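You operate a simulated robot arm through the tools that you are given. There is no shell and no other tool. Be economical: measure what you need, move in short steps, check, and stop when the job is done.

You are at the controls of a simulated two-armed robot. One attempt, no reset.

Task
On the cab bench top, fold the rag in half.

It is judged by the outcome, as a careful person would: the job done as asked, and still so three seconds after it is handed in. It fails if anything else is knocked over, pushed out of place, dropped, spilled or broken. Flat cloth is picked up by pressing the open fingertips on it (5 to 10 N) and closing them slowly along it; thin cloth reads only 2 to 8 mm in the jaws.

Robot
Two 7-joint arms with two-finger parallel grippers on one trunk, on a base that drives. Base frame: it is fixed to the floor where the robot stands at the start and does not move with it; the origin is under the middle of the robot, x ahead of it, y to its left, z up. Units: mm, rad, N and s.
The left shoulder is at the start at [65, 117, 1154], the right one opposite. Places, roughly: cab bench top [600, -600, 900]. Payload 1.57 kg a hand.
The TCP of each hand is the grasp point between the finger pads, 30 mm short of the fingertips. In the tool frame z runs along the fingers and y along their closing line. Largest opening 80 mm; finger width 17, thickness 12; the body of the gripper, 40 by 82 mm, starts 80 mm behind the TCP.
Orientation is that of the tool frame in the base frame, as [roll, pitch, yaw] about the fixed x, y, z axes, in that order (R = Rz(yaw) Ry(pitch) Rx(roll)). With the fingers straight down and closing along the base's y, the tool's x points along the base's -x, its y along +y and its z along -z.

Tools
- The arms move only by the tool jog_arm. It takes "left_series", "right_series" or both (then of equal length, played together; a hand with none holds still); each is a list of rows, each a list of 3 entries, a list of its own where there are three numbers: the closure, from 0 (fully open) to 1 (shut), then the shift along the tool's x, y, z in mm, then the turn, a rotation vector about the tool's x, y, z in rad. In form: [[claw, [dx, dy, dz], [wx, wy, wz]], ...]. A call has 1 to 8 rows; each row is the pose to reach, as a shift and turn from the pose commanded when the call began, along the tool's axes at that moment. Rows are played at 5 a second. More than 50 mm and 0.15 rad between two rows, or a gripper value outside its range, and nothing of the call is played. A pose out of reach is approached as far as the arm can. The call stops where the force on the tool passes 40 N (or 10 N more than at its start, if that is more) or the arm is blocked; 0.2 s more then pass. The fingers move at their own pace (about 153 mm/s each) and stop on an object; they squeeze with about 34 N. The grip force told is the motor's: it shows also when the fingers shut on nothing. Time passes only in rows, and 0.2 s behind the last, so rows that repeat a pose let the fingers close. It gives the time, the measured TCP pose, the force on the tool (base axes), the opening and the grip force at its end, in the units of the frame above (readings bear some noise), with the torque about the TCP (base axes, N m) and any sound that the robot's microphone picked up, and new pictures: "show" is both (left out), scene, wrist or none (wrist: the cameras of the hands that moved).
- Cameras (640 x 400 px; columns grow to the right, rows downward): "scene" is now at [121.2, -26.3, 1359.7]; the picture's right is [-0.09, -1.00, -0.02], its down [-0.76, 0.08, -0.65] and it looks along [0.64, -0.05, -0.76] (base axes); focal length 252 px, centre (320, 200). "left" rides on the left gripper at [72, 7, -122] in its tool frame; the picture's right is [-0.09, 1.00, 0.00], its down [-0.84, -0.08, -0.54] and it looks along [-0.54, -0.05, 0.84] (tool axes); focal length 238 px, centre (320, 200). "right" rides on the right gripper at [72, -7, -122] in its tool frame; the picture's right is [0.09, 1.00, 0.00], its down [-0.84, 0.08, -0.54] and it looks along [-0.54, 0.05, 0.84] (tool axes); focal length 238 px, centre (320, 200). There is no depth. A picture from a camera that has moved, and an enlarged one, comes with that camera's place and axes in the base frame and with its lens.
- move_column(by): slides the trunk up (or, below 0, down) by that many mm; the arms and the scene camera ride with it, the base frame stays. It gives what a move gives, with no picture.
- roll_base(legs): drives the robot by 1 to 6 legs, each [ahead, left, turn to the left] in mm, mm and rad, along the robot's own axes; the way and the turn of a leg run together, so that a leg with both is an arc; at most 1500 mm and 3.142 rad a leg. The arms and the cameras ride along, it lands a little off, and it stops where it bumps. It gives what a move gives, and a new picture of the scene camera.
- aim_head(pan, tilt): turns the head with the scene camera to pan (to the left, within 1.501 rad either way) and tilt (down, from -0.506 to 1.204), counted from straight ahead of the robot. It gives what a move gives, and a new picture of the scene camera.
- zoom(camera, box): a new picture of the part [left, top, right, bottom] of that camera's present view, enlarged. No time passes.
- hand_in(): hands the job in; it is judged then, once.

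Go step by step. Nothing tells you exact positions but the pictures and the camera data: compare them with the known pose of the tool, close in by small moves and look again before you grip or let go. The budget is 120 turns and 260 pictures, counting those below and the enlarged ones. Unless the task says otherwise, let go and move clear before handing in, and close with one line.

The tools are called after "Emit:" as a command line: name --argument value ..., lists and objects as JSON in quotes. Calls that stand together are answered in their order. jog_arm: Moves the arms, as the interface text tells. Its arguments: {"type":"object","properties":{"left_series":{"type":"array","items":{"type":"array"}},"right_series":{"type":"array","items":{"type":"array"}},"show":{"type":"string","enum":["both","scene","wrist","none"]}},"required":[]} The other tools are called the same way: move_column (by) slides the trunk up or down; roll_base (legs) drives the base; aim_head (pan, tilt) turns the head that bears the scene camera; zoom (camera, box) takes an enlarged picture of a part of a camera's view; hand_in () hands the job in.

At the start:

```text
time: 0.0
left_position: [527.6, 72.0, 976.9]
left_tcp_rot: [3.127, 0.003, 3.141]
left_contact_force: [-0.2, 0.4, 0.3]
left_ft_torque: [-0.03, 0.02, 0.01]
left_finger_gap: 80.3
left_grip_force: 0.1
right_position: [441.4, -304.3, 1030.0]
right_tcp_rot: [3.126, 0.005, 3.14]
right_contact_force: [-1.3, 0.7, 0.1]
right_ft_torque: [-0.01, 0.0, 0.0]
right_finger_gap: 79.9
right_grip_force: 0.2
trunk travel left (down, up): [-725.0, 215.0]
robot x, y, heading: [2.8, -0.8, 0.0]
head pan, tilt: [-0.093, 0.871]
```

scene: 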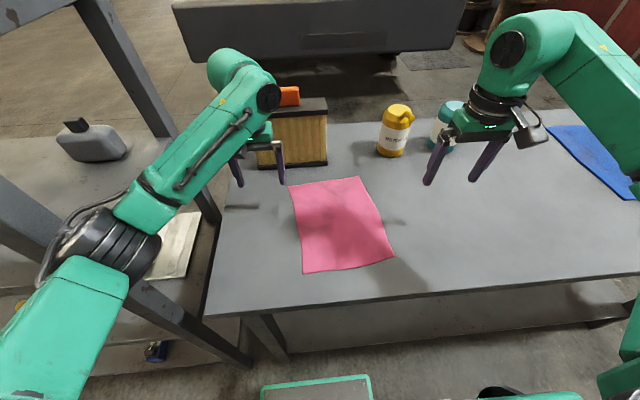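
right: 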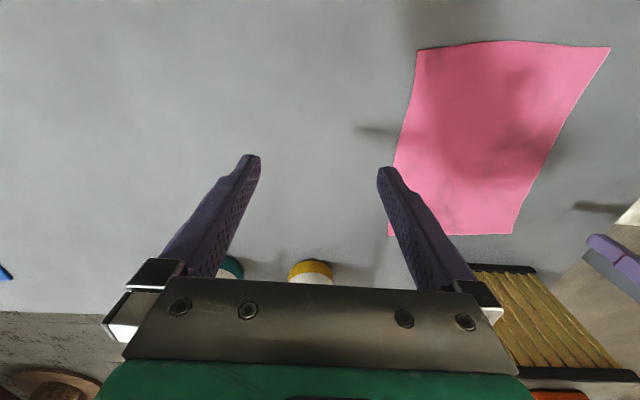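
left: 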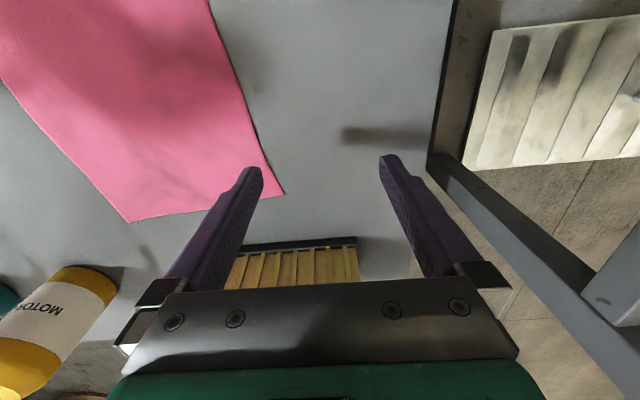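

The pink rag lies flat ahead of me, roughly x 370–660, y −220–20. There is also something blue on the right, so I look that way to see which is the rag and which is the cab bench.

Emit:
aim_head --pan -0.8 --tilt 0.7

Emit:
zoom --camera "scene" --box '[0, 0, 640, 400]'

```text
time: 1.1
left_position: [528.2, 72.0, 976.7]
left_tcp_rot: [3.128, 0.004, 3.141]
left_contact_force: [0.6, 1.0, 0.6]
left_ft_torque: [0.01, -0.04, 0.05]
left_finger_gap: 79.8
left_grip_force: 0.1
right_position: [441.6, -303.7, 1029.3]
right_tcp_rot: [3.126, 0.004, 3.139]
right_contact_force: [-0.8, -0.6, -0.4]
right_ft_torque: [0.05, 0.0, -0.01]
right_finger_gap: 80.0
right_grip_force: 0.1
trunk travel left (down, up): [-725.0, 215.0]
robot x, y, heading: [2.0, 1.9, -0.002]
head pan, tilt: [-0.799, 0.7]
camera scene: at [104.1, -79.9, 1372.5], right [-0.72, -0.7, -0.01], down [-0.45, 0.47, -0.76], along [0.54, -0.54, -0.65], focal length 252 px, centre (320, 200)
```

scene: 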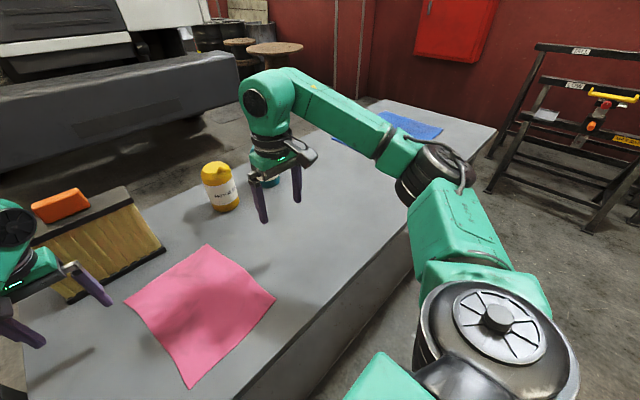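

```text
1.00 times, centred on (320, 200) of scene
camera zoom: at [104.1, -79.9, 1372.5], right [-0.72, -0.7, -0.01], down [-0.45, 0.47, -0.76], along [0.54, -0.54, -0.65], focal length 252 px, centre (320, 200)
```

zoom: 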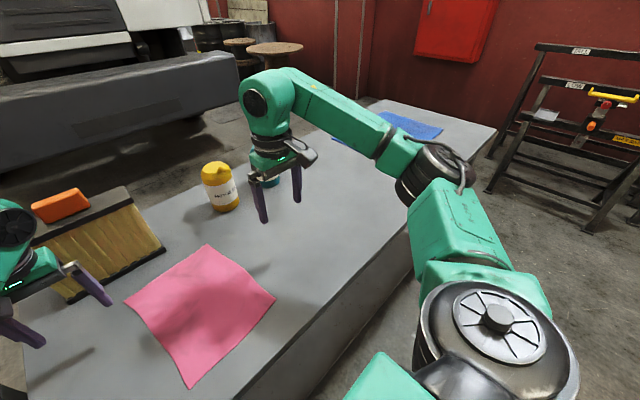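

The bench runs long to the right; a blue piece lies at its far end. I zoom in on it to rule it in or out.

Emit:
zoom --camera "scene" --box '[320, 80, 480, 180]'

Emit:
zoom --camera "scene" --box '[100, 220, 300, 400]'

Emit:
aim_head --pan -0.15 --tilt 0.95

```text
4.00 times, centred on (400, 130) of scene
camera zoom: at [104.1, -79.9, 1372.5], right [-0.72, -0.7, -0.01], down [-0.45, 0.47, -0.76], along [0.54, -0.54, -0.65], focal length 1008 px, centre (0, 480)
```

zoom: 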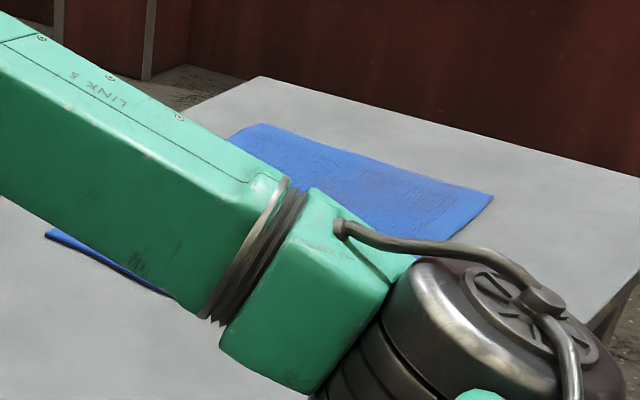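

```text
2.22 times, centred on (200, 310) of scene
camera zoom: at [104.1, -79.9, 1372.5], right [-0.72, -0.7, -0.01], down [-0.45, 0.47, -0.76], along [0.54, -0.54, -0.65], focal length 560 px, centre (587, -44)
```

zoom: 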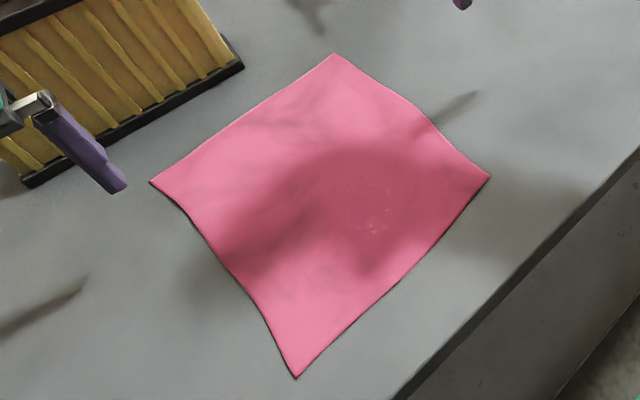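

```text
time: 2.1
left_position: [528.7, 72.7, 977.7]
left_tcp_rot: [3.126, 0.003, 3.138]
left_contact_force: [-0.6, 0.2, -0.2]
left_ft_torque: [0.02, 0.0, 0.0]
left_finger_gap: 79.7
left_grip_force: 0.0
right_position: [441.1, -303.8, 1030.9]
right_tcp_rot: [3.125, 0.003, -3.141]
right_contact_force: [-0.6, 0.7, -0.4]
right_ft_torque: [-0.02, -0.03, -0.01]
right_finger_gap: 80.1
right_grip_force: 0.1
trunk travel left (down, up): [-725.0, 215.0]
robot x, y, heading: [-0.1, 0.9, 0.003]
head pan, tilt: [-0.15, 0.949]
camera scene: at [117.0, -29.8, 1353.6], right [-0.15, -0.99, -0.02], down [-0.8, 0.13, -0.58], along [0.58, -0.07, -0.81], focal length 252 px, centre (320, 200)
```

scene: 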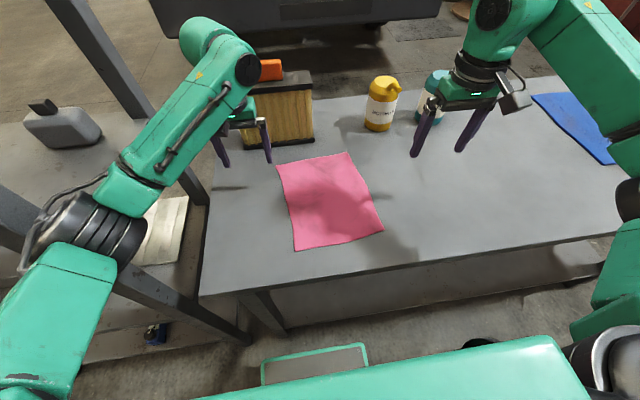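

The blue piece looks like a thick mat at the other end, so the pink cloth is the rag. I will drive a little right and ahead so both hands can reach all four corners of the rag.

Emit:
roll_base --legs '[[0, -100, 0], [70, 0, 0]]'

```text
time: 3.9
left_position: [600.4, -16.5, 974.9]
left_tcp_rot: [-3.141, 0.0, -3.141]
left_contact_force: [-0.2, 0.1, -0.7]
left_ft_torque: [0.0, -0.01, -0.02]
left_finger_gap: 80.0
left_grip_force: 0.0
right_position: [514.3, -388.9, 1033.4]
right_tcp_rot: [-3.141, 0.002, -3.142]
right_contact_force: [-0.3, -0.9, 0.6]
right_ft_torque: [-0.02, 0.01, 0.0]
right_finger_gap: 79.9
right_grip_force: 0.0
trunk travel left (down, up): [-725.0, 215.0]
robot x, y, heading: [68.1, -101.9, -0.003]
head pan, tilt: [-0.15, 0.949]
camera scene: at [190.1, -110.8, 1353.7], right [-0.15, -0.99, 0.0], down [-0.8, 0.12, -0.58], along [0.58, -0.09, -0.81], focal length 252 px, centre (320, 200)
```

scene: 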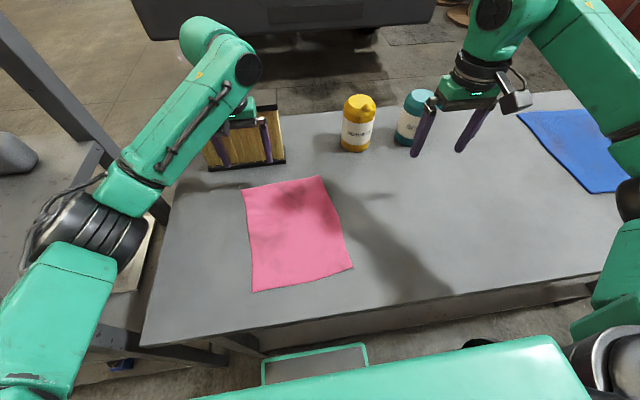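

The rag's corners are now near A (644, 33), B (659, −183), C (384, −216) and D (364, 4). I bring the left hand above D and the right hand above C, turning them so the fingers close across the near edge.

Emit:
jog_arm --left_series '[[0, [28, 0, 9], [0, 0, 0.147]], [0, [56, 0, 19], [0, 0, 0.294]], [0, [84, 0, 28], [0, 0, 0.441]], [0, [112, 0, 37], [0, 0, 0.588]], [0, [140, 0, 47], [0, 0, 0.735]], [0, [167, 0, 56], [0, 0, 0.882]], [0, [195, 0, 66], [0, 0, 1.029]], [0, [223, 0, 75], [0, 0, 1.176]]]' --right_series '[[0, [15.5, 25, 16.6], [0, 0, -0.147]], [0, [31, 50, 33], [0, 0, -0.294]], [0, [46.5, 75, 50], [0, 0, -0.441]], [0, [62, 100, 66], [0, 0, -0.588]], [0, [77.5, 125, 83], [0, 0, -0.735]], [0, [93, 149, 100], [0, 0, -0.882]], [0, [108.5, 174, 116], [0, 0, -1.029]], [0, [124, 194, 133], [0, 0, -1.176]]]'

```text
time: 5.7
left_position: [376.1, -23.5, 901.4]
left_tcp_rot: [3.137, -0.007, 1.962]
left_contact_force: [0.0, 0.3, -1.0]
left_ft_torque: [-0.04, -0.01, 0.02]
left_finger_gap: 79.8
left_grip_force: 0.1
right_position: [392.7, -251.3, 914.6]
right_tcp_rot: [-3.087, 0.008, -2.157]
right_contact_force: [-0.4, -0.2, 0.9]
right_ft_torque: [-0.04, -0.03, -0.02]
right_finger_gap: 80.0
right_grip_force: 0.0
right hand out of reach, approached as far as the arm can: row 6, 7, 8
trunk travel left (down, up): [-725.0, 215.0]
robot x, y, heading: [69.6, -99.7, -0.001]
head pan, tilt: [-0.15, 0.949]
camera scene: at [188.1, -122.2, 1353.8], right [-0.15, -0.99, -0.01], down [-0.8, 0.13, -0.58], along [0.58, -0.08, -0.81], focal length 252 px, centre (320, 200)
camera right: at [354.0, -312.0, 1036.1], right [-0.88, 0.47, -0.05], down [0.37, 0.75, 0.54], along [0.3, 0.46, -0.84], focal length 238 px, centre (320, 200)
camera left: at [356.7, 44.1, 1024.8], right [0.96, 0.3, 0.0], down [0.25, -0.81, 0.54], along [0.16, -0.51, -0.84], focal length 238 px, centre (320, 200)
```

scene: 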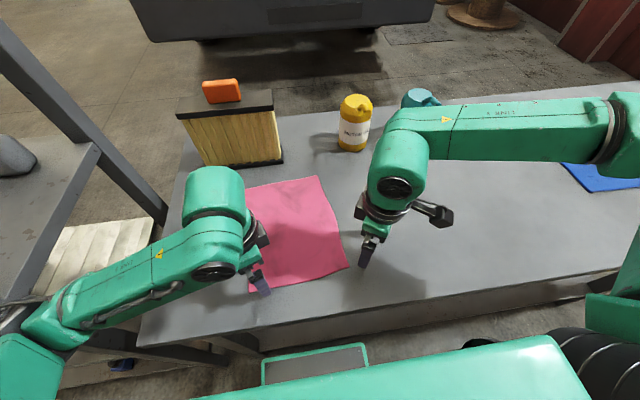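
right: 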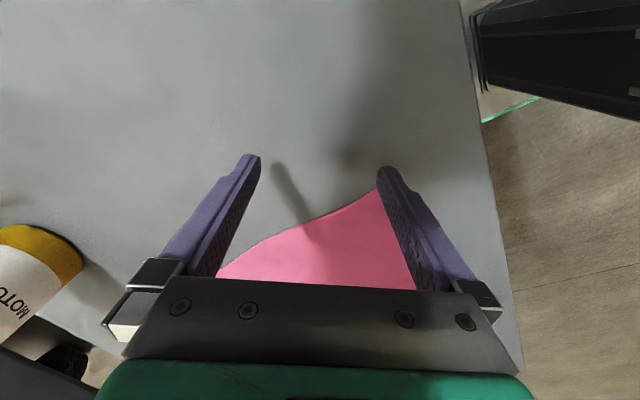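
left: 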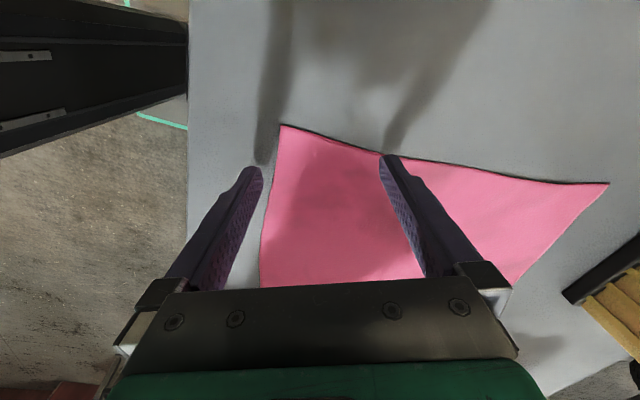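

The left hand is placed, but the right one ran out of reach in that turn. I turn the right hand back some to see whether it can then get to its corner.

Emit:
jog_arm --right_series '[[0, [0, 0, 0], [0, 0, 0.14]], [0, [0, 0, 0], [0, 0, 0.28]], [0, [0, 0, 0], [0, 0, 0.42]], [0, [0, 0, 0], [0, 0, 0.42]]]' --show "none"

```text
time: 6.7
left_position: [377.3, -22.7, 901.5]
left_tcp_rot: [3.138, -0.01, 1.967]
left_contact_force: [-1.0, -0.6, 0.4]
left_ft_torque: [0.0, 0.0, -0.01]
left_finger_gap: 79.8
left_grip_force: 0.0
right_position: [391.3, -251.5, 915.4]
right_tcp_rot: [-3.096, 0.031, -2.578]
right_contact_force: [0.0, 0.1, 0.7]
right_ft_torque: [0.03, 0.02, 0.0]
right_finger_gap: 79.9
right_grip_force: 0.0
trunk travel left (down, up): [-725.0, 215.0]
robot x, y, heading: [73.5, -99.5, -0.001]
head pan, tilt: [-0.15, 0.949]
```

It turned freely. Now I shift it toward the corner at this angle.

Emit:
jog_arm --right_series '[[0, [-10, 16, 5], [-0.02, 0.015, 0]], [0, [-21, 31, 10], [-0.045, 0.03, 0]], [0, [-31, 47, 15], [-0.045, 0.03, 0]], [0, [-31, 47, 15], [-0.045, 0.03, 0]]]'

```text
time: 7.7
left_position: [377.7, -23.1, 901.7]
left_tcp_rot: [3.138, -0.008, 1.966]
left_contact_force: [0.2, 0.5, 0.0]
left_ft_torque: [0.03, -0.01, -0.03]
left_finger_gap: 80.0
left_grip_force: 0.1
right_position: [394.2, -194.8, 897.2]
right_tcp_rot: [3.141, 0.001, -2.577]
right_contact_force: [0.4, -0.4, 0.8]
right_ft_torque: [-0.03, 0.01, 0.0]
right_finger_gap: 80.2
right_grip_force: 0.1
trunk travel left (down, up): [-725.0, 215.0]
robot x, y, heading: [74.3, -102.3, -0.001]
head pan, tilt: [-0.15, 0.949]
camera scene: at [188.2, -122.3, 1353.5], right [-0.15, -0.99, -0.01], down [-0.8, 0.13, -0.58], along [0.58, -0.08, -0.81], focal length 252 px, centre (320, 200)
camera right: at [337.4, -239.0, 1019.6], right [-0.61, 0.79, 0.0], down [0.67, 0.51, 0.54], along [0.43, 0.33, -0.84], focal length 238 px, centre (320, 200)
```

scene: 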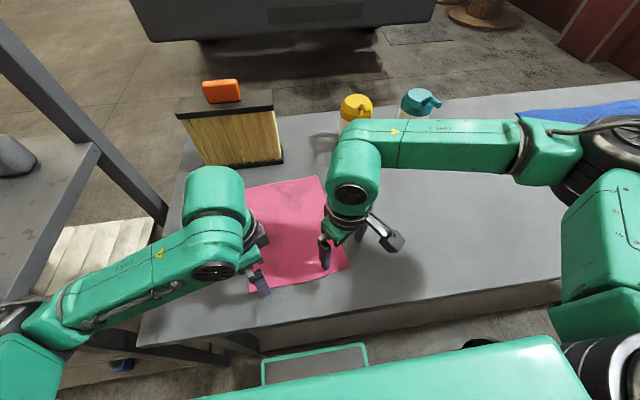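
right: 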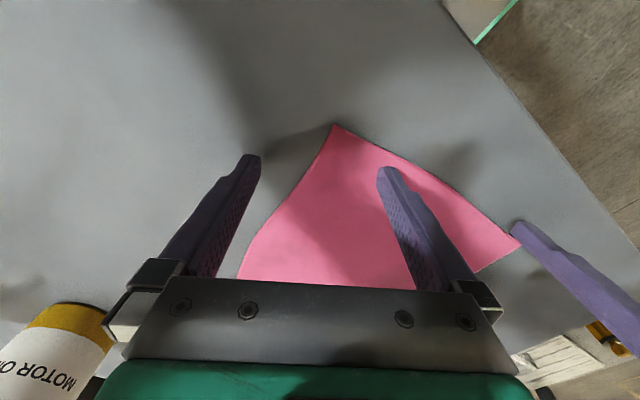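

The wrist and scene views agree best with the surface at about z = 855, putting D near (347, −6) and C near (369, −203). I line both hands up on the corner diagonals, half close them and look again.

Emit:
jog_arm --left_series '[[0.2, [0, -4, 0], [0, 0, -0.13]], [0.4, [0, -8, 0], [0, 0, -0.26]], [0.55, [0, -11, 0], [0, 0, -0.39]], [0.55, [0, -11, 0], [0, 0, -0.39]]]' --right_series '[[0.2, [-1, 4, 0], [0, 0, -0.08]], [0.4, [-2, 9, 0], [0, 0, -0.16]], [0.55, [-3.6, 13, 0], [0, 0, -0.22]], [0.55, [-3.6, 13, 0], [0, 0, -0.22]]]'

```text
time: 8.7
left_position: [377.3, -23.6, 895.0]
left_tcp_rot: [3.137, -0.008, 2.357]
left_contact_force: [0.0, -0.1, 0.0]
left_ft_torque: [-0.01, 0.03, 0.0]
left_finger_gap: 36.0
left_grip_force: 0.0
left hand out of reach, approached as far as the arm can: row 1, 2, 3, 4
right_position: [391.6, -181.1, 898.6]
right_tcp_rot: [-3.141, -0.006, -2.356]
right_contact_force: [0.3, 0.3, -0.1]
right_ft_torque: [0.06, 0.02, -0.04]
right_finger_gap: 36.0
right_grip_force: 0.1
trunk travel left (down, up): [-725.0, 215.0]
robot x, y, heading: [64.5, -100.4, -0.004]
head pan, tilt: [-0.15, 0.949]
camera scene: at [192.3, -120.3, 1353.3], right [-0.15, -0.99, -0.01], down [-0.8, 0.13, -0.58], along [0.58, -0.08, -0.81], focal length 252 px, centre (320, 200)
camera right: at [347.7, -236.3, 1020.4], right [-0.77, 0.64, 0.0], down [0.54, 0.65, 0.54], along [0.34, 0.41, -0.84], focal length 238 px, centre (320, 200)
camera left: at [333.2, 30.7, 1018.8], right [0.77, 0.64, 0.0], down [0.54, -0.65, 0.54], along [0.35, -0.41, -0.84], focal length 238 px, centre (320, 200)
```

scene: 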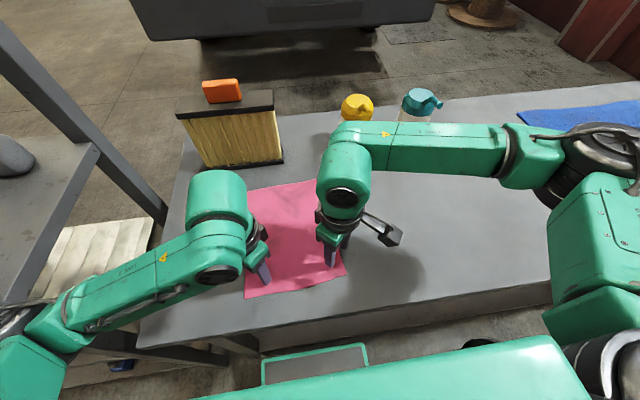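
right: 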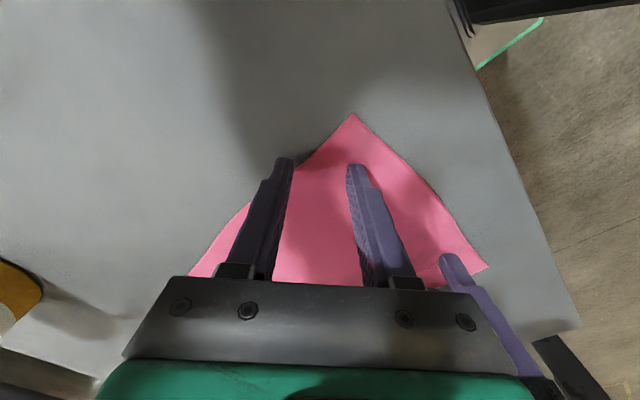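
left: 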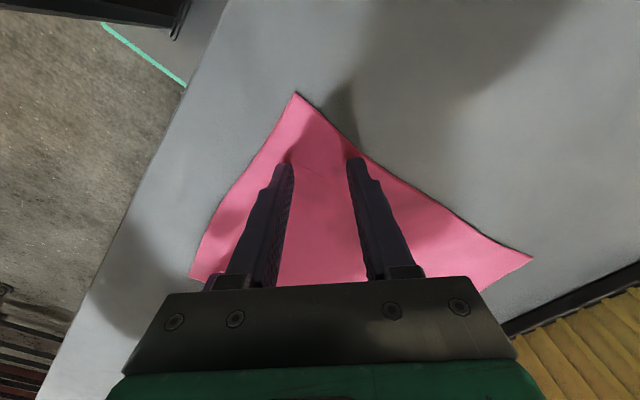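

The right hand sits well on its corner's diagonal, while the left is blocked from coming further back. I raise slightly, back the base up 40 mm and then re-place both hands.

Emit:
move_column --by 20

Emit:
roll_base --legs '[[-40, 0, 0]]'

```text
time: 9.3
left_position: [375.5, -22.8, 916.7]
left_tcp_rot: [3.135, -0.006, 2.358]
left_contact_force: [-0.4, 0.4, -0.1]
left_ft_torque: [0.0, 0.0, 0.0]
left_finger_gap: 36.0
left_grip_force: 0.1
right_position: [390.1, -179.6, 920.0]
right_tcp_rot: [-3.14, -0.004, -2.357]
right_contact_force: [-0.2, 0.1, 0.5]
right_ft_torque: [0.0, -0.02, -0.05]
right_finger_gap: 36.2
right_grip_force: 0.1
trunk travel left (down, up): [-745.0, 195.0]
robot x, y, heading: [70.9, -100.5, 0.001]
head pan, tilt: [-0.15, 0.949]
```

```text
time: 10.2
left_position: [341.5, -16.4, 913.7]
left_tcp_rot: [-3.137, -0.004, 2.356]
left_contact_force: [0.6, -0.1, -1.3]
left_ft_torque: [0.01, 0.01, 0.03]
left_finger_gap: 36.1
left_grip_force: 0.0
right_position: [356.2, -174.1, 917.1]
right_tcp_rot: [-3.138, -0.015, -2.359]
right_contact_force: [0.0, -0.8, -0.5]
right_ft_torque: [0.03, 0.04, 0.0]
right_finger_gap: 36.0
right_grip_force: 0.0
trunk travel left (down, up): [-745.0, 195.0]
robot x, y, heading: [28.5, -99.4, -0.004]
head pan, tilt: [-0.15, 0.949]
camera scene: at [157.8, -109.6, 1372.8], right [-0.15, -0.99, 0.0], down [-0.81, 0.12, -0.58], along [0.57, -0.09, -0.82], focal length 252 px, centre (320, 200)
```

scene: 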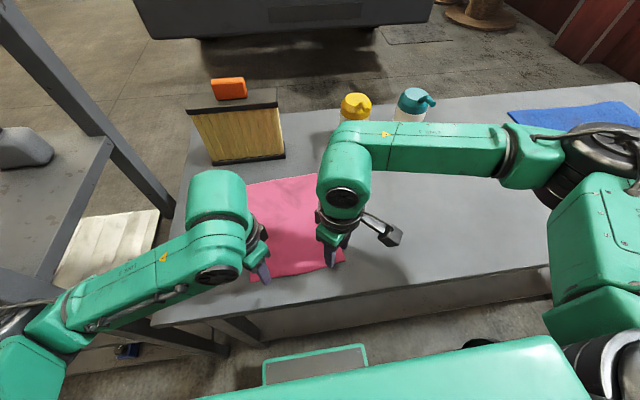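

Now I move both hands to sit over the corner diagonals and lower a bit.

Emit:
jog_arm --left_series '[[0.55, [-11, 5, 5], [0, 0, 0]], [0.55, [-22, 10.6, 13], [0, 0, 0]], [0.55, [-22, 10.6, 13], [0, 0, 0]]]' --right_series '[[0.55, [-9, -12, 5], [0, 0, 0]], [0.55, [-18.4, -24, 15], [0, 0, 0]], [0.55, [-18.4, -24, 15], [0, 0, 0]]]' --show "wrist"

```text
time: 11.0
left_position: [361.1, -24.9, 902.4]
left_tcp_rot: [3.141, 0.0, 2.355]
left_contact_force: [0.1, -0.3, 0.4]
left_ft_torque: [-0.02, -0.01, -0.02]
left_finger_gap: 36.0
left_grip_force: 0.1
right_position: [382.2, -180.4, 903.2]
right_tcp_rot: [-3.135, -0.009, -2.357]
right_contact_force: [-0.6, 0.7, 0.0]
right_ft_torque: [0.01, 0.0, 0.0]
right_finger_gap: 36.0
right_grip_force: 0.0
trunk travel left (down, up): [-745.0, 195.0]
robot x, y, heading: [27.7, -95.7, 0.001]
head pan, tilt: [-0.15, 0.949]
camera right: at [337.4, -233.5, 1026.5], right [-0.77, 0.64, -0.01], down [0.54, 0.65, 0.53], along [0.35, 0.41, -0.85], focal length 238 px, centre (320, 200)
camera left: at [315.6, 29.9, 1025.4], right [0.77, 0.64, 0.0], down [0.54, -0.65, 0.54], along [0.35, -0.42, -0.84], focal length 238 px, centre (320, 200)
```

right: 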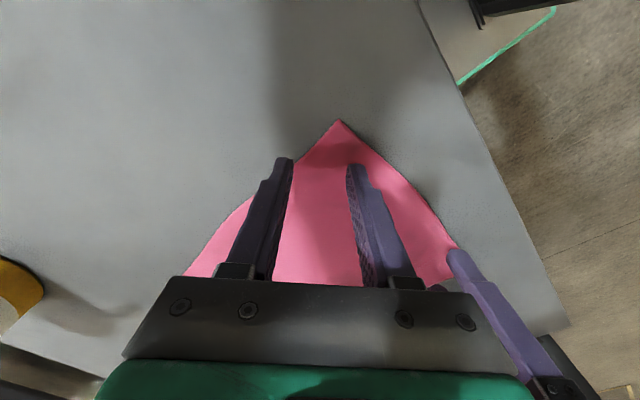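
left: 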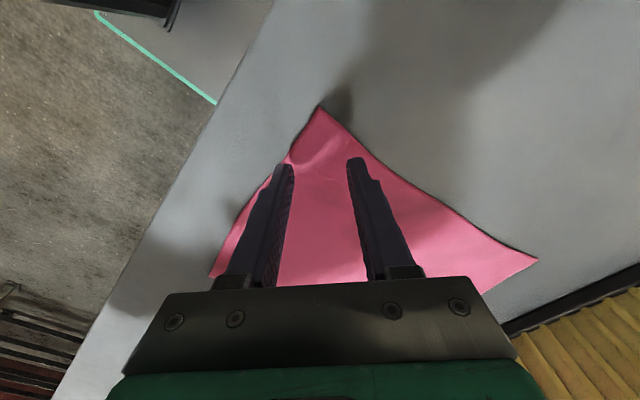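

Both grips straddle their corner diagonals well. I now lower both in small steps until they press on the cloth.

Emit:
jog_arm --left_series '[[0.55, [0, 0, 4], [0, 0, 0]], [0.55, [0, 0, 8], [0, 0, 0]]]' --right_series '[[0.55, [0, 0, 4], [0, 0, 0]], [0.55, [0, 0, 8], [0, 0, 0]]]' --show "none"

```text
time: 11.6
left_position: [362.2, -25.8, 894.4]
left_tcp_rot: [-3.141, -0.001, 2.356]
left_contact_force: [0.1, -0.6, 0.1]
left_ft_torque: [-0.02, 0.03, -0.02]
left_finger_gap: 36.1
left_grip_force: 0.0
right_position: [384.2, -180.4, 895.0]
right_tcp_rot: [-3.138, -0.011, -2.358]
right_contact_force: [0.9, 0.7, -0.2]
right_ft_torque: [0.02, -0.04, 0.02]
right_finger_gap: 35.9
right_grip_force: 0.1
trunk travel left (down, up): [-745.0, 195.0]
robot x, y, heading: [28.5, -99.6, 0.004]
head pan, tilt: [-0.15, 0.949]
```

Emit:
jog_arm --left_series '[[0.55, [0, 0, 4], [0, 0, 0]], [0.55, [0, 0, 8], [0, 0, 0]]]' --right_series '[[0.55, [0, 0, 4], [0, 0, 0]], [0.55, [0, 0, 8], [0, 0, 0]]]' --show "wrist"

```text
time: 12.3
left_position: [362.7, -25.2, 891.2]
left_tcp_rot: [3.134, 0.019, 2.356]
left_contact_force: [-2.4, 1.5, 18.1]
left_ft_torque: [-0.13, 0.36, -0.08]
left_finger_gap: 36.3
left_grip_force: 0.0
right_position: [381.5, -178.9, 891.3]
right_tcp_rot: [-3.135, -0.003, -2.358]
right_contact_force: [-1.1, -1.6, 14.2]
right_ft_torque: [0.11, 0.3, 0.02]
right_finger_gap: 35.6
right_grip_force: 0.1
trunk travel left (down, up): [-745.0, 195.0]
robot x, y, heading: [30.6, -97.6, -0.001]
head pan, tilt: [-0.15, 0.949]
stopped in row 2 (left hand): the force on the tool passed its limit (the readings are from after the stop); the commanded pose is now the measured one
camera right: at [335.6, -233.4, 1013.7], right [-0.77, 0.64, -0.01], down [0.54, 0.65, 0.54], along [0.35, 0.41, -0.84], focal length 238 px, centre (320, 200)
camera left: at [315.1, 30.0, 1012.9], right [0.77, 0.64, 0.01], down [0.53, -0.64, 0.56], along [0.36, -0.42, -0.83], focal length 238 px, centre (320, 200)
```

right: 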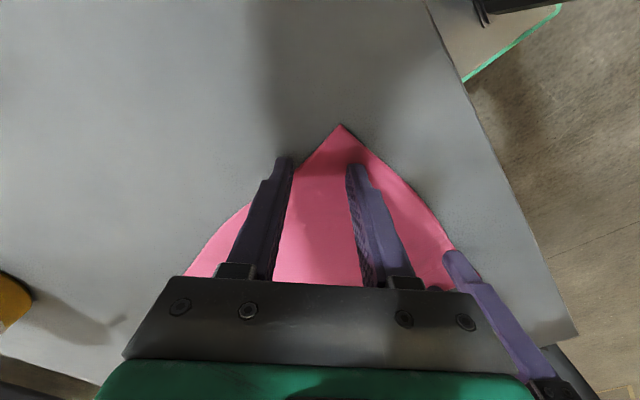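
left: 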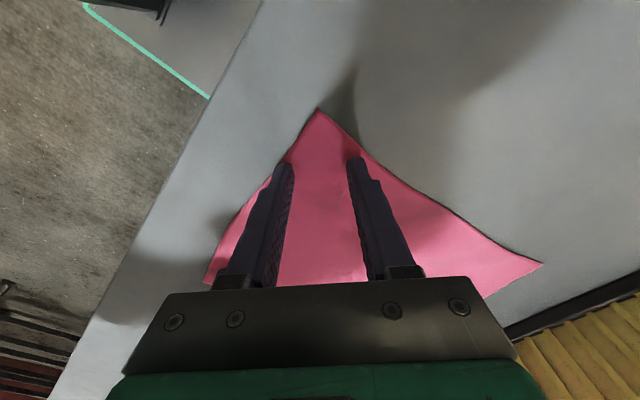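

Contact is at TCP z ≈ 891, so the surface is at about 861. The left outer finger sits right on the rag edge, so I lift the left slightly, shift it inward and press again more gently.

Emit:
jog_arm --left_series '[[0.55, [0, 0, -5], [0, 0, 0]], [0.55, [-6, 5, -5], [0, 0, 0]], [0.55, [-6, 5, -3], [0, 0, 0]], [0.55, [-6, 5, -1], [0, 0, 0]]]' --right_series '[[0.55, [0, 0, -0.5], [0, 0, 0]], [0.55, [0, 0, -0.5], [0, 0, 0]], [0.55, [0, 0, -0.5], [0, 0, 0]], [0.55, [0, 0, -0.5], [0, 0, 0]]]' --show "wrist"

```text
time: 13.3
left_position: [368.8, -26.8, 891.7]
left_tcp_rot: [3.134, 0.019, 2.359]
left_contact_force: [-0.6, 0.1, 10.8]
left_ft_torque: [-0.12, 0.22, 0.02]
left_finger_gap: 35.8
left_grip_force: 0.1
right_position: [380.7, -178.8, 891.1]
right_tcp_rot: [-3.131, -0.005, -2.361]
right_contact_force: [0.5, -1.2, 25.7]
right_ft_torque: [0.34, 0.4, 0.02]
right_finger_gap: 34.9
right_grip_force: 0.0
trunk travel left (down, up): [-745.0, 195.0]
robot x, y, heading: [28.1, -100.5, 0.001]
head pan, tilt: [-0.15, 0.949]
camera right: at [335.0, -233.1, 1013.6], right [-0.77, 0.64, -0.01], down [0.54, 0.65, 0.54], along [0.35, 0.41, -0.84], focal length 238 px, centre (320, 200)
camera left: at [322.4, 29.7, 1013.0], right [0.77, 0.64, 0.01], down [0.53, -0.64, 0.56], along [0.36, -0.42, -0.83], focal length 238 px, centre (320, 200)
```

right: 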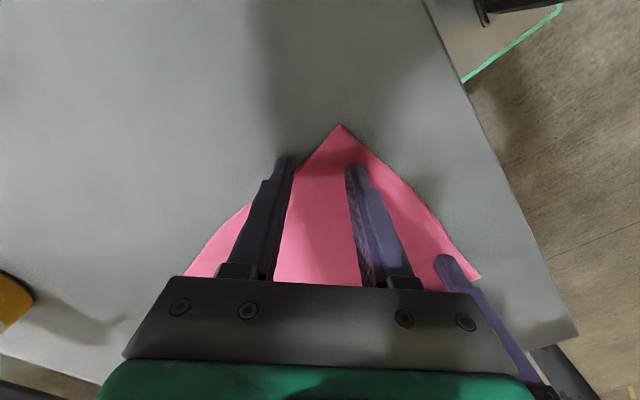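
left: 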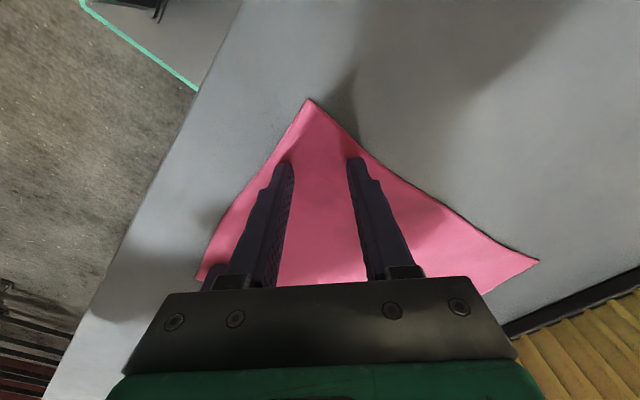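

Left presses with 11 N, which is fine; right presses too hard at 26 N. I ease the right up 2 mm and close both slowly.

Emit:
jog_arm --left_series '[[0.55, [0, 0, -0.3], [0, 0, 0]], [0.6, [0, 0, -0.3], [0, 0, 0]], [0.66, [0, 0, -0.3], [0, 0, 0]], [0.72, [0, 0, -0.3], [0, 0, 0]], [0.78, [0, 0, -0.3], [0, 0, 0]], [0.84, [0, 0, -0.3], [0, 0, 0]], [0.9, [0, 0, -0.3], [0, 0, 0]], [1, [0, 0, -0.3], [0, 0, 0]]]' --right_series '[[0.55, [0, 0, -2], [0, 0, 0]], [0.6, [0, 0, -2], [0, 0, 0]], [0.66, [0, 0, -2], [0, 0, 0]], [0.72, [0, 0, -2], [0, 0, 0]], [0.78, [0, 0, -2], [0, 0, 0]], [0.84, [0, 0, -2], [0, 0, 0]], [0.9, [0, 0, -2], [0, 0, 0]], [1, [0, 0, -2], [0, 0, 0]]]' --show "wrist"

```text
time: 15.1
left_position: [369.4, -27.4, 891.9]
left_tcp_rot: [3.136, 0.014, 2.356]
left_contact_force: [0.9, -9.3, 20.7]
left_ft_torque: [-0.26, 0.07, 0.0]
left_finger_gap: 2.4
left_grip_force: 23.8
right_position: [380.5, -181.1, 892.5]
right_tcp_rot: [-3.135, -0.005, -2.357]
right_contact_force: [-1.3, 9.3, 5.2]
right_ft_torque: [0.3, 0.08, 0.0]
right_finger_gap: 2.1
right_grip_force: 23.7
trunk travel left (down, up): [-745.0, 195.0]
robot x, y, heading: [30.1, -101.6, -0.0]
head pan, tilt: [-0.15, 0.949]
camera right: at [335.5, -233.6, 1014.5], right [-0.77, 0.64, -0.01], down [0.54, 0.65, 0.54], along [0.35, 0.41, -0.84], focal length 238 px, centre (320, 200)
camera left: at [322.9, 29.1, 1012.9], right [0.77, 0.64, 0.01], down [0.53, -0.64, 0.55], along [0.36, -0.42, -0.83], focal length 238 px, centre (320, 200)
```

right: 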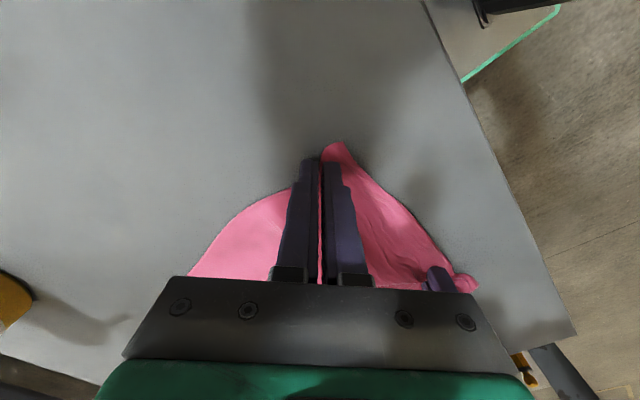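
left: 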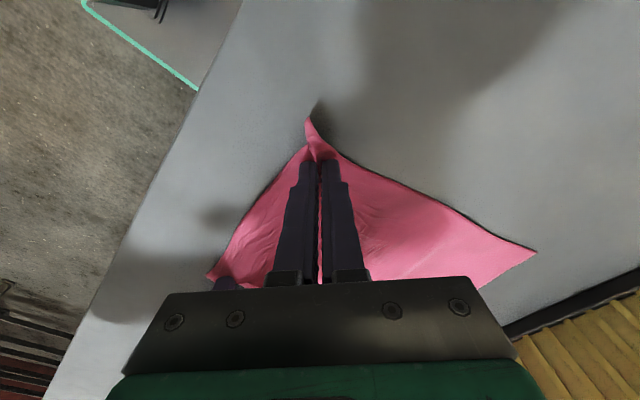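

Both jaws hold cloth (2.4 and 2.1 mm). I now carry the near edge up in an arc, halfway toward the far edge.

Emit:
jog_arm --left_series '[[1, [-2, 3, -23], [0, 0, 0]], [1, [-9, 11, -45], [0, 0, 0]], [1, [-20, 23, -64], [0, 0, 0]], [1, [-33.5, 40, -78], [0, 0, 0]], [1, [-50, 59, -87], [0, 0, 0]], [1, [-67, 79, -90], [0, 0, 0]], [1, [-67, 79, -90], [0, 0, 0]]]' --right_series '[[1, [-3, -2, -23], [0, 0, 0]], [1, [-11, -9, -45], [0, 0, 0]], [1, [-23, -20, -64], [0, 0, 0]], [1, [-40, -34, -78], [0, 0, 0]], [1, [-59, -50, -87], [0, 0, 0]], [1, [-79, -67, -90], [0, 0, 0]], [1, [-79, -67, -90], [0, 0, 0]]]'

```text
time: 16.7
left_position: [474.5, -18.0, 981.4]
left_tcp_rot: [3.138, 0.012, 2.356]
left_contact_force: [-0.6, -4.6, -0.9]
left_ft_torque: [-0.11, -0.01, -0.03]
left_finger_gap: 2.1
left_grip_force: 23.5
right_position: [469.0, -170.8, 979.8]
right_tcp_rot: [-3.137, -0.007, -2.359]
right_contact_force: [-0.2, 3.1, -0.1]
right_ft_torque: [0.16, -0.04, -0.02]
right_finger_gap: 2.2
right_grip_force: 23.2
right hand out of reach, approached as far as the arm can: row 6, 7
trunk travel left (down, up): [-745.0, 195.0]
robot x, y, heading: [32.8, -99.3, 0.003]
head pan, tilt: [-0.15, 0.949]
camera scene: at [151.9, -110.1, 1373.5], right [-0.15, -0.99, 0.0], down [-0.8, 0.12, -0.58], along [0.58, -0.09, -0.81], focal length 252 px, centre (320, 200)
camera right: at [424.5, -225.2, 1102.8], right [-0.77, 0.64, -0.01], down [0.54, 0.65, 0.54], along [0.35, 0.41, -0.84], focal length 238 px, centre (320, 200)
camera left: at [428.6, 37.2, 1104.1], right [0.77, 0.64, 0.01], down [0.53, -0.64, 0.55], along [0.36, -0.42, -0.83], focal length 238 px, centre (320, 200)
```

scene: 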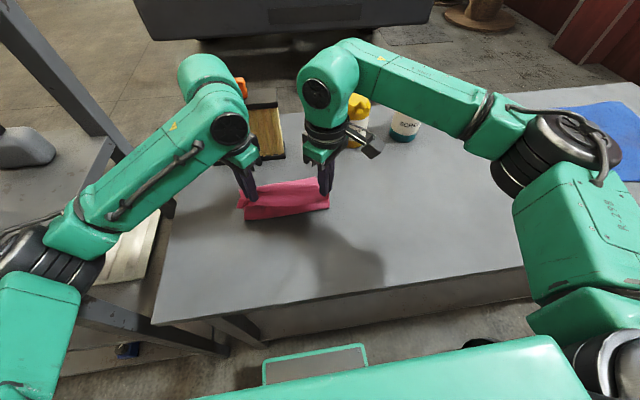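
right: 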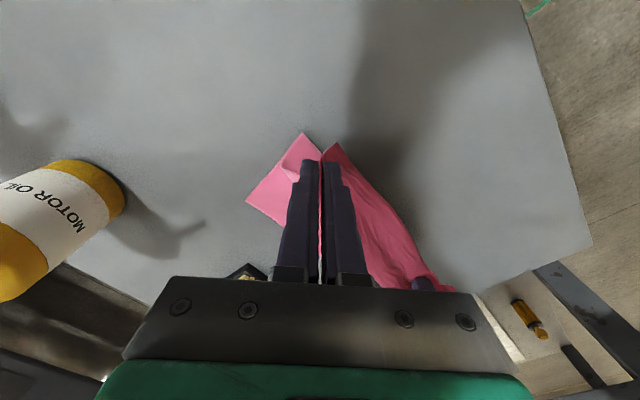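
left: 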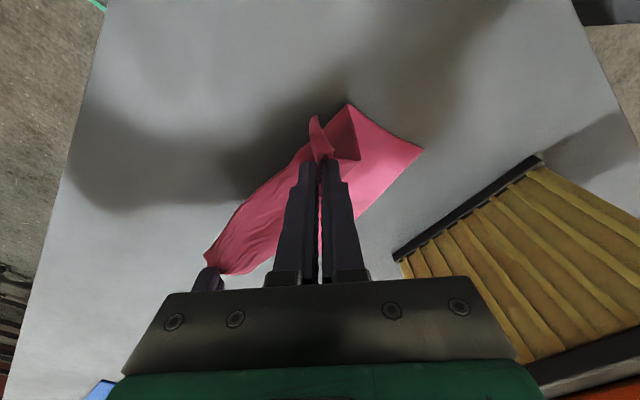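

The fold is going well, but the right hand is at a turn limit. I turn its wrist back a little while bringing it level with the left.

Emit:
jog_arm --right_series '[[1, [-3, -3, 0], [0, 0, 0.12]], [1, [-7, -7, 0], [0, 0, 0.24]], [1, [-12, -10.6, 0], [0, 0, 0.36]], [1, [-12, -10.6, 0], [0, 0, 0.36]]]' --show "scene"

```text
time: 17.7
left_position: [474.7, -17.7, 980.5]
left_tcp_rot: [3.138, 0.012, 2.357]
left_contact_force: [1.7, -5.7, -0.2]
left_ft_torque: [-0.17, -0.03, -0.01]
left_finger_gap: 2.1
left_grip_force: 23.7
right_position: [485.4, -170.8, 979.6]
right_tcp_rot: [-3.135, -0.006, -2.72]
right_contact_force: [-0.8, 3.7, 0.7]
right_ft_torque: [0.18, -0.02, 0.03]
right_finger_gap: 2.0
right_grip_force: 23.5
trunk travel left (down, up): [-745.0, 195.0]
robot x, y, heading: [32.3, -98.3, -0.004]
head pan, tilt: [-0.15, 0.949]
camera scene: at [152.7, -110.2, 1373.4], right [-0.15, -0.99, 0.0], down [-0.8, 0.12, -0.58], along [0.58, -0.09, -0.81], focal length 252 px, centre (320, 200)
```

scene: 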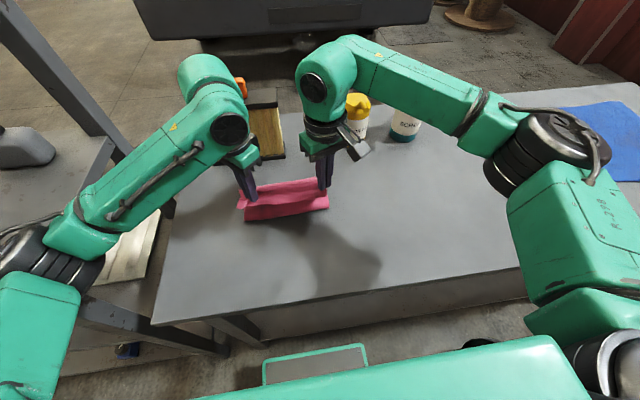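

Right is level now. I continue the arc three quarters of the way and look.

Emit:
jog_arm --left_series '[[1, [-17, 20, 3], [0, 0, 0]], [1, [-33, 39, 12], [0, 0, 0]], [1, [-47, 55, 26], [0, 0, 0]], [1, [-57, 67, 45], [0, 0, 0]], [1, [-57, 67, 45], [0, 0, 0]]]' --right_series '[[1, [-25, -9, 3], [0, 0, 0.05]], [1, [-48.5, -18, 12], [0, 0, 0.1]], [1, [-68.6, -25, 26], [0, 0, 0.15]], [1, [-84, -31, 45], [0, 0, 0.2]], [1, [-84, -31, 45], [0, 0, 0.2]]]'

```text
time: 18.9
left_position: [563.6, -11.4, 938.5]
left_tcp_rot: [3.139, 0.011, 2.356]
left_contact_force: [1.3, -9.8, -0.1]
left_ft_torque: [-0.24, -0.04, -0.07]
left_finger_gap: 2.2
left_grip_force: 23.7
right_position: [574.7, -166.1, 933.8]
right_tcp_rot: [-3.134, -0.003, -2.918]
right_contact_force: [-0.7, 9.0, 1.1]
right_ft_torque: [0.29, 0.02, 0.05]
right_finger_gap: 1.9
right_grip_force: 23.9
trunk travel left (down, up): [-745.0, 195.0]
robot x, y, heading: [30.4, -102.3, 0.002]
head pan, tilt: [-0.15, 0.949]
camera scene: at [152.0, -110.2, 1373.5], right [-0.15, -0.99, 0.0], down [-0.8, 0.12, -0.58], along [0.58, -0.09, -0.81], focal length 252 px, centre (320, 200)
camera right: at [506.7, -186.6, 1056.5], right [-0.31, 0.95, -0.01], down [0.8, 0.27, 0.54], along [0.51, 0.16, -0.84], focal length 238 px, centre (320, 200)
camera left: at [516.6, 44.8, 1059.5], right [0.77, 0.64, 0.01], down [0.53, -0.64, 0.55], along [0.36, -0.42, -0.83], focal length 238 px, centre (320, 200)
```

scene: 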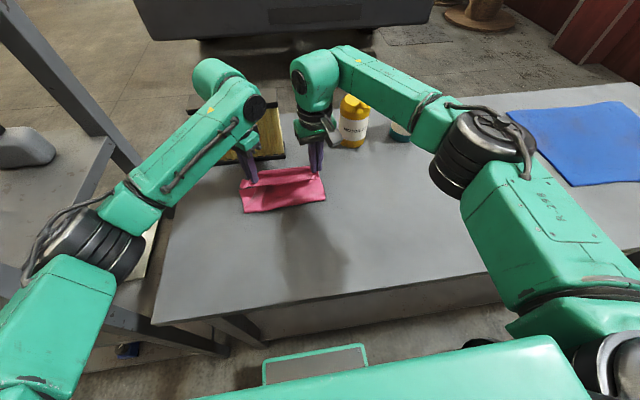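
right: 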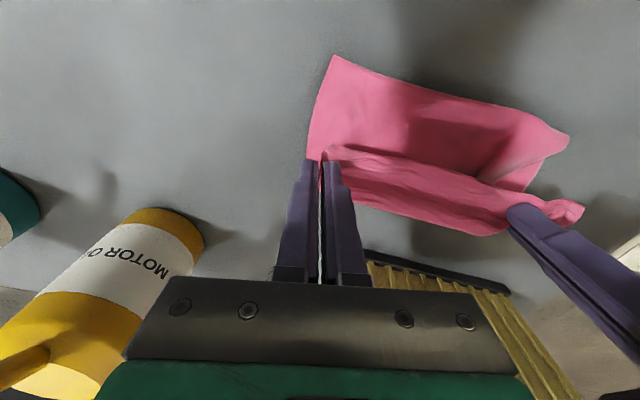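
left: 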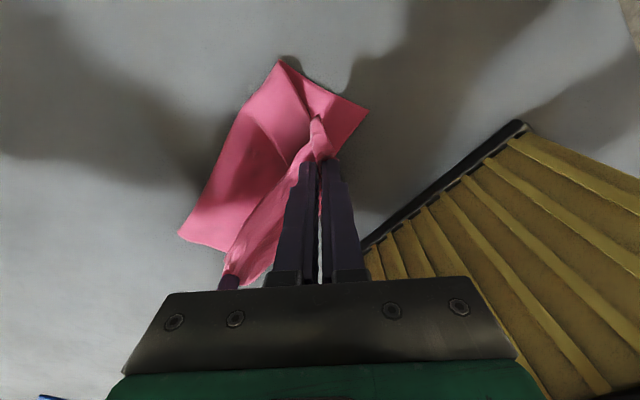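

The fold is forming; the hands are pulling slightly against each other. Before laying it down, I zoom in to find the far edge of the lower layer.

Emit:
zoom --camera "scene" --box '[210, 130, 370, 230]'

Emit:
zoom --camera "left" --box '[160, 40, 400, 190]'

Emit:
zoom --camera "right" --box '[280, 40, 600, 240]'

```text
4.00 times, centred on (290, 180) of scene
camera zoom: at [152.0, -110.2, 1373.5], right [-0.15, -0.99, 0.0], down [-0.8, 0.12, -0.58], along [0.58, -0.09, -0.81], focal length 1008 px, centre (440, 280)
```

zoom: 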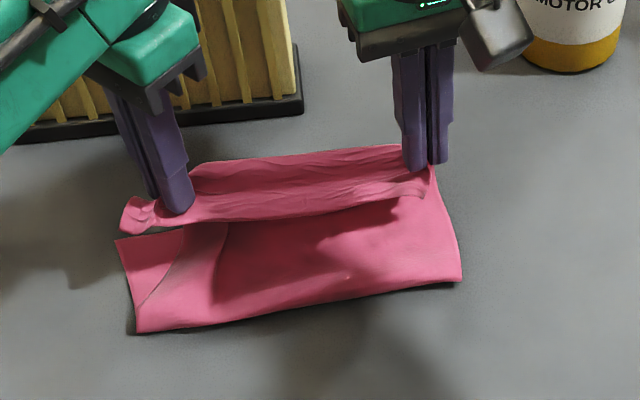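

```text
2.67 times, centred on (280, 115) of left
camera zoom: at [516.6, 44.8, 1059.5], right [0.77, 0.64, 0.01], down [0.53, -0.64, 0.55], along [0.36, -0.42, -0.83], focal length 636 px, centre (427, 427)
```

zoom: 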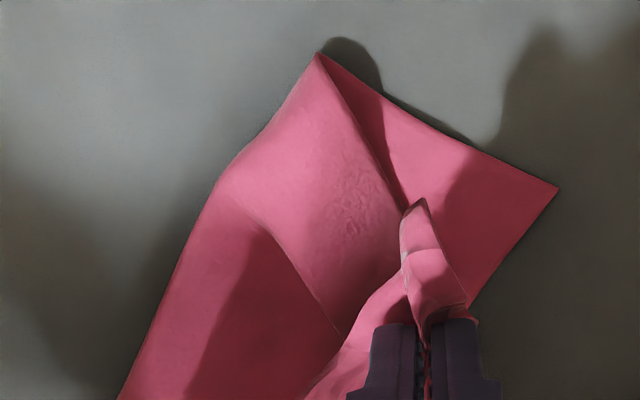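

```text
2.00 times, centred on (440, 140) of right
camera zoom: at [506.7, -186.6, 1056.5], right [-0.31, 0.95, -0.01], down [0.8, 0.27, 0.54], along [0.51, 0.16, -0.84], focal length 477 px, centre (80, 320)
```

zoom: 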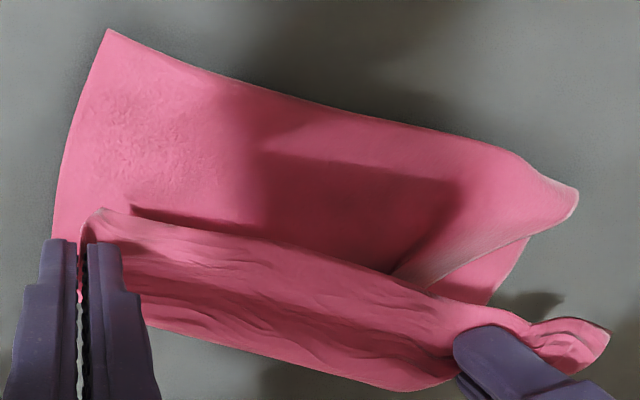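

The far-left corner is at about (578, 34) but the crease sits at x ≈ 505, too close to it: the arc was a little too high and peeled up the lower half. I take the hands back low to lay more of the lower layer down, then I'll refold with a flatter arc.

Emit:
jog_arm --left_series '[[1, [13.6, -20.4, -7], [0, 0, 0]], [1, [26.5, -35.7, -13], [0, 0, 0]], [1, [39.5, -51, -17], [0, 0, 0]], [1, [52.4, -66.3, -18], [0, 0, 0]], [1, [65.4, -81.7, -17], [0, 0, 0]], [1, [75, -93.2, -11], [0, 0, 0]], [1, [84.8, -104.6, -4], [0, 0, 0]], [1, [84.8, -104.6, -4], [0, 0, 0]]]' --right_series '[[1, [23.2, 6.3, -11], [0, 0, 0]], [1, [43, 9.1, -17], [0, 0, 0]], [1, [62.9, 11.9, -21], [0, 0, 0]], [1, [82.7, 14.7, -22], [0, 0, 0]], [1, [102.6, 17.6, -21], [0, 0, 0]], [1, [117.5, 19.7, -15], [0, 0, 0]], [1, [132.4, 21.8, -8], [0, 0, 0]], [1, [132.4, 21.8, -8], [0, 0, 0]]]'

Emit:
zoom --camera "scene" --box '[210, 130, 370, 270]'

```text
time: 20.7
left_position: [428.7, -23.1, 938.8]
left_tcp_rot: [3.136, 0.012, 2.359]
left_contact_force: [-0.3, -1.4, -0.4]
left_ft_torque: [-0.07, -0.03, -0.03]
left_finger_gap: 2.1
left_grip_force: 24.1
right_position: [439.8, -172.6, 940.9]
right_tcp_rot: [-3.134, -0.003, -2.918]
right_contact_force: [-0.1, 1.4, -0.3]
right_ft_torque: [0.06, 0.02, 0.06]
right_finger_gap: 1.6
right_grip_force: 23.4
trunk travel left (down, up): [-745.0, 195.0]
robot x, y, heading: [34.2, -100.3, -0.009]
head pan, tilt: [-0.15, 0.949]
camera scene: at [153.2, -110.0, 1373.3], right [-0.15, -0.99, 0.0], down [-0.8, 0.12, -0.58], along [0.58, -0.09, -0.81], focal length 252 px, centre (320, 200)
camera right: at [373.0, -192.5, 1063.9], right [-0.31, 0.95, -0.01], down [0.8, 0.27, 0.54], along [0.51, 0.16, -0.84], focal length 238 px, centre (320, 200)
camera left: at [381.9, 32.2, 1060.7], right [0.77, 0.64, 0.0], down [0.53, -0.64, 0.55], along [0.36, -0.42, -0.83], focal length 238 px, centre (320, 200)
```

scene: 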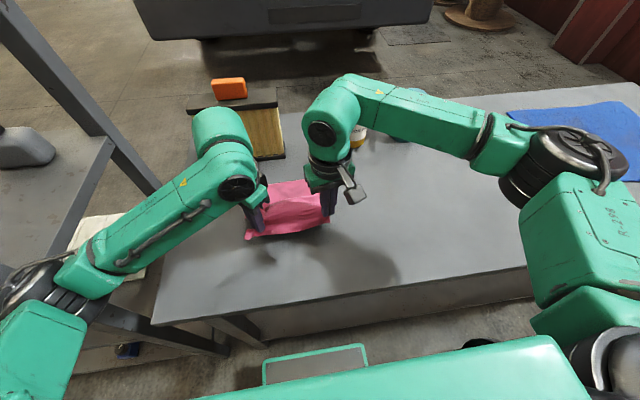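
right: 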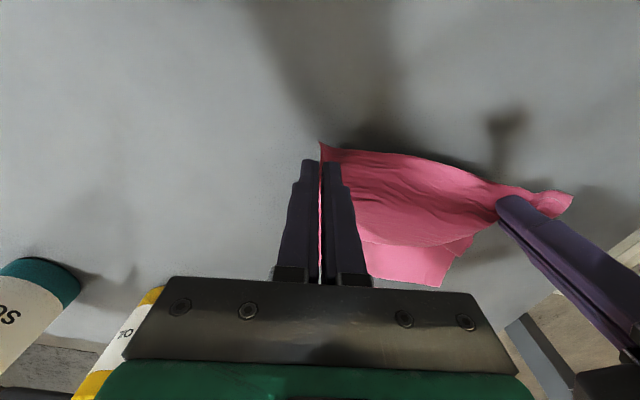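
left: 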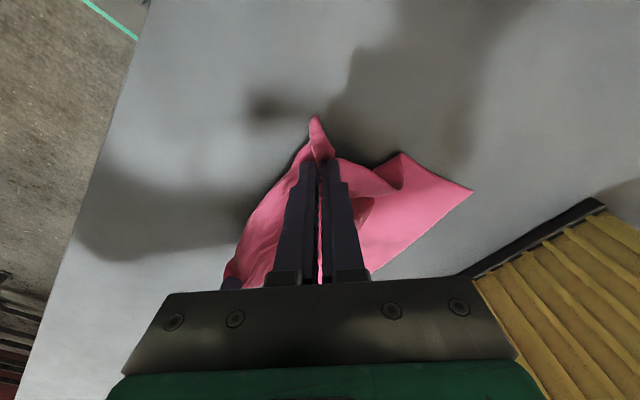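

```text
2.86 times, centred on (290, 200) of scene
camera zoom: at [153.2, -110.0, 1373.3], right [-0.15, -0.99, 0.0], down [-0.8, 0.12, -0.58], along [0.58, -0.09, -0.81], focal length 720 px, centre (406, 200)
```

zoom: 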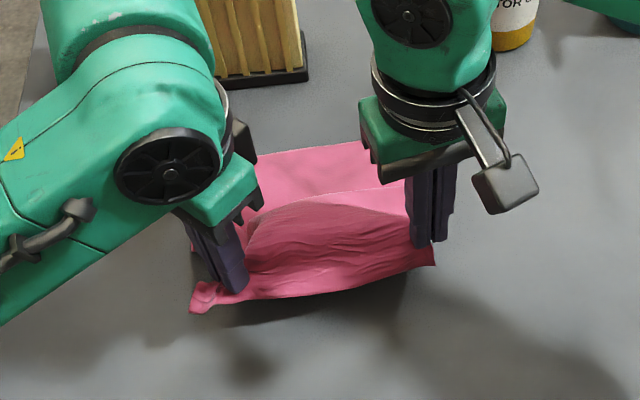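

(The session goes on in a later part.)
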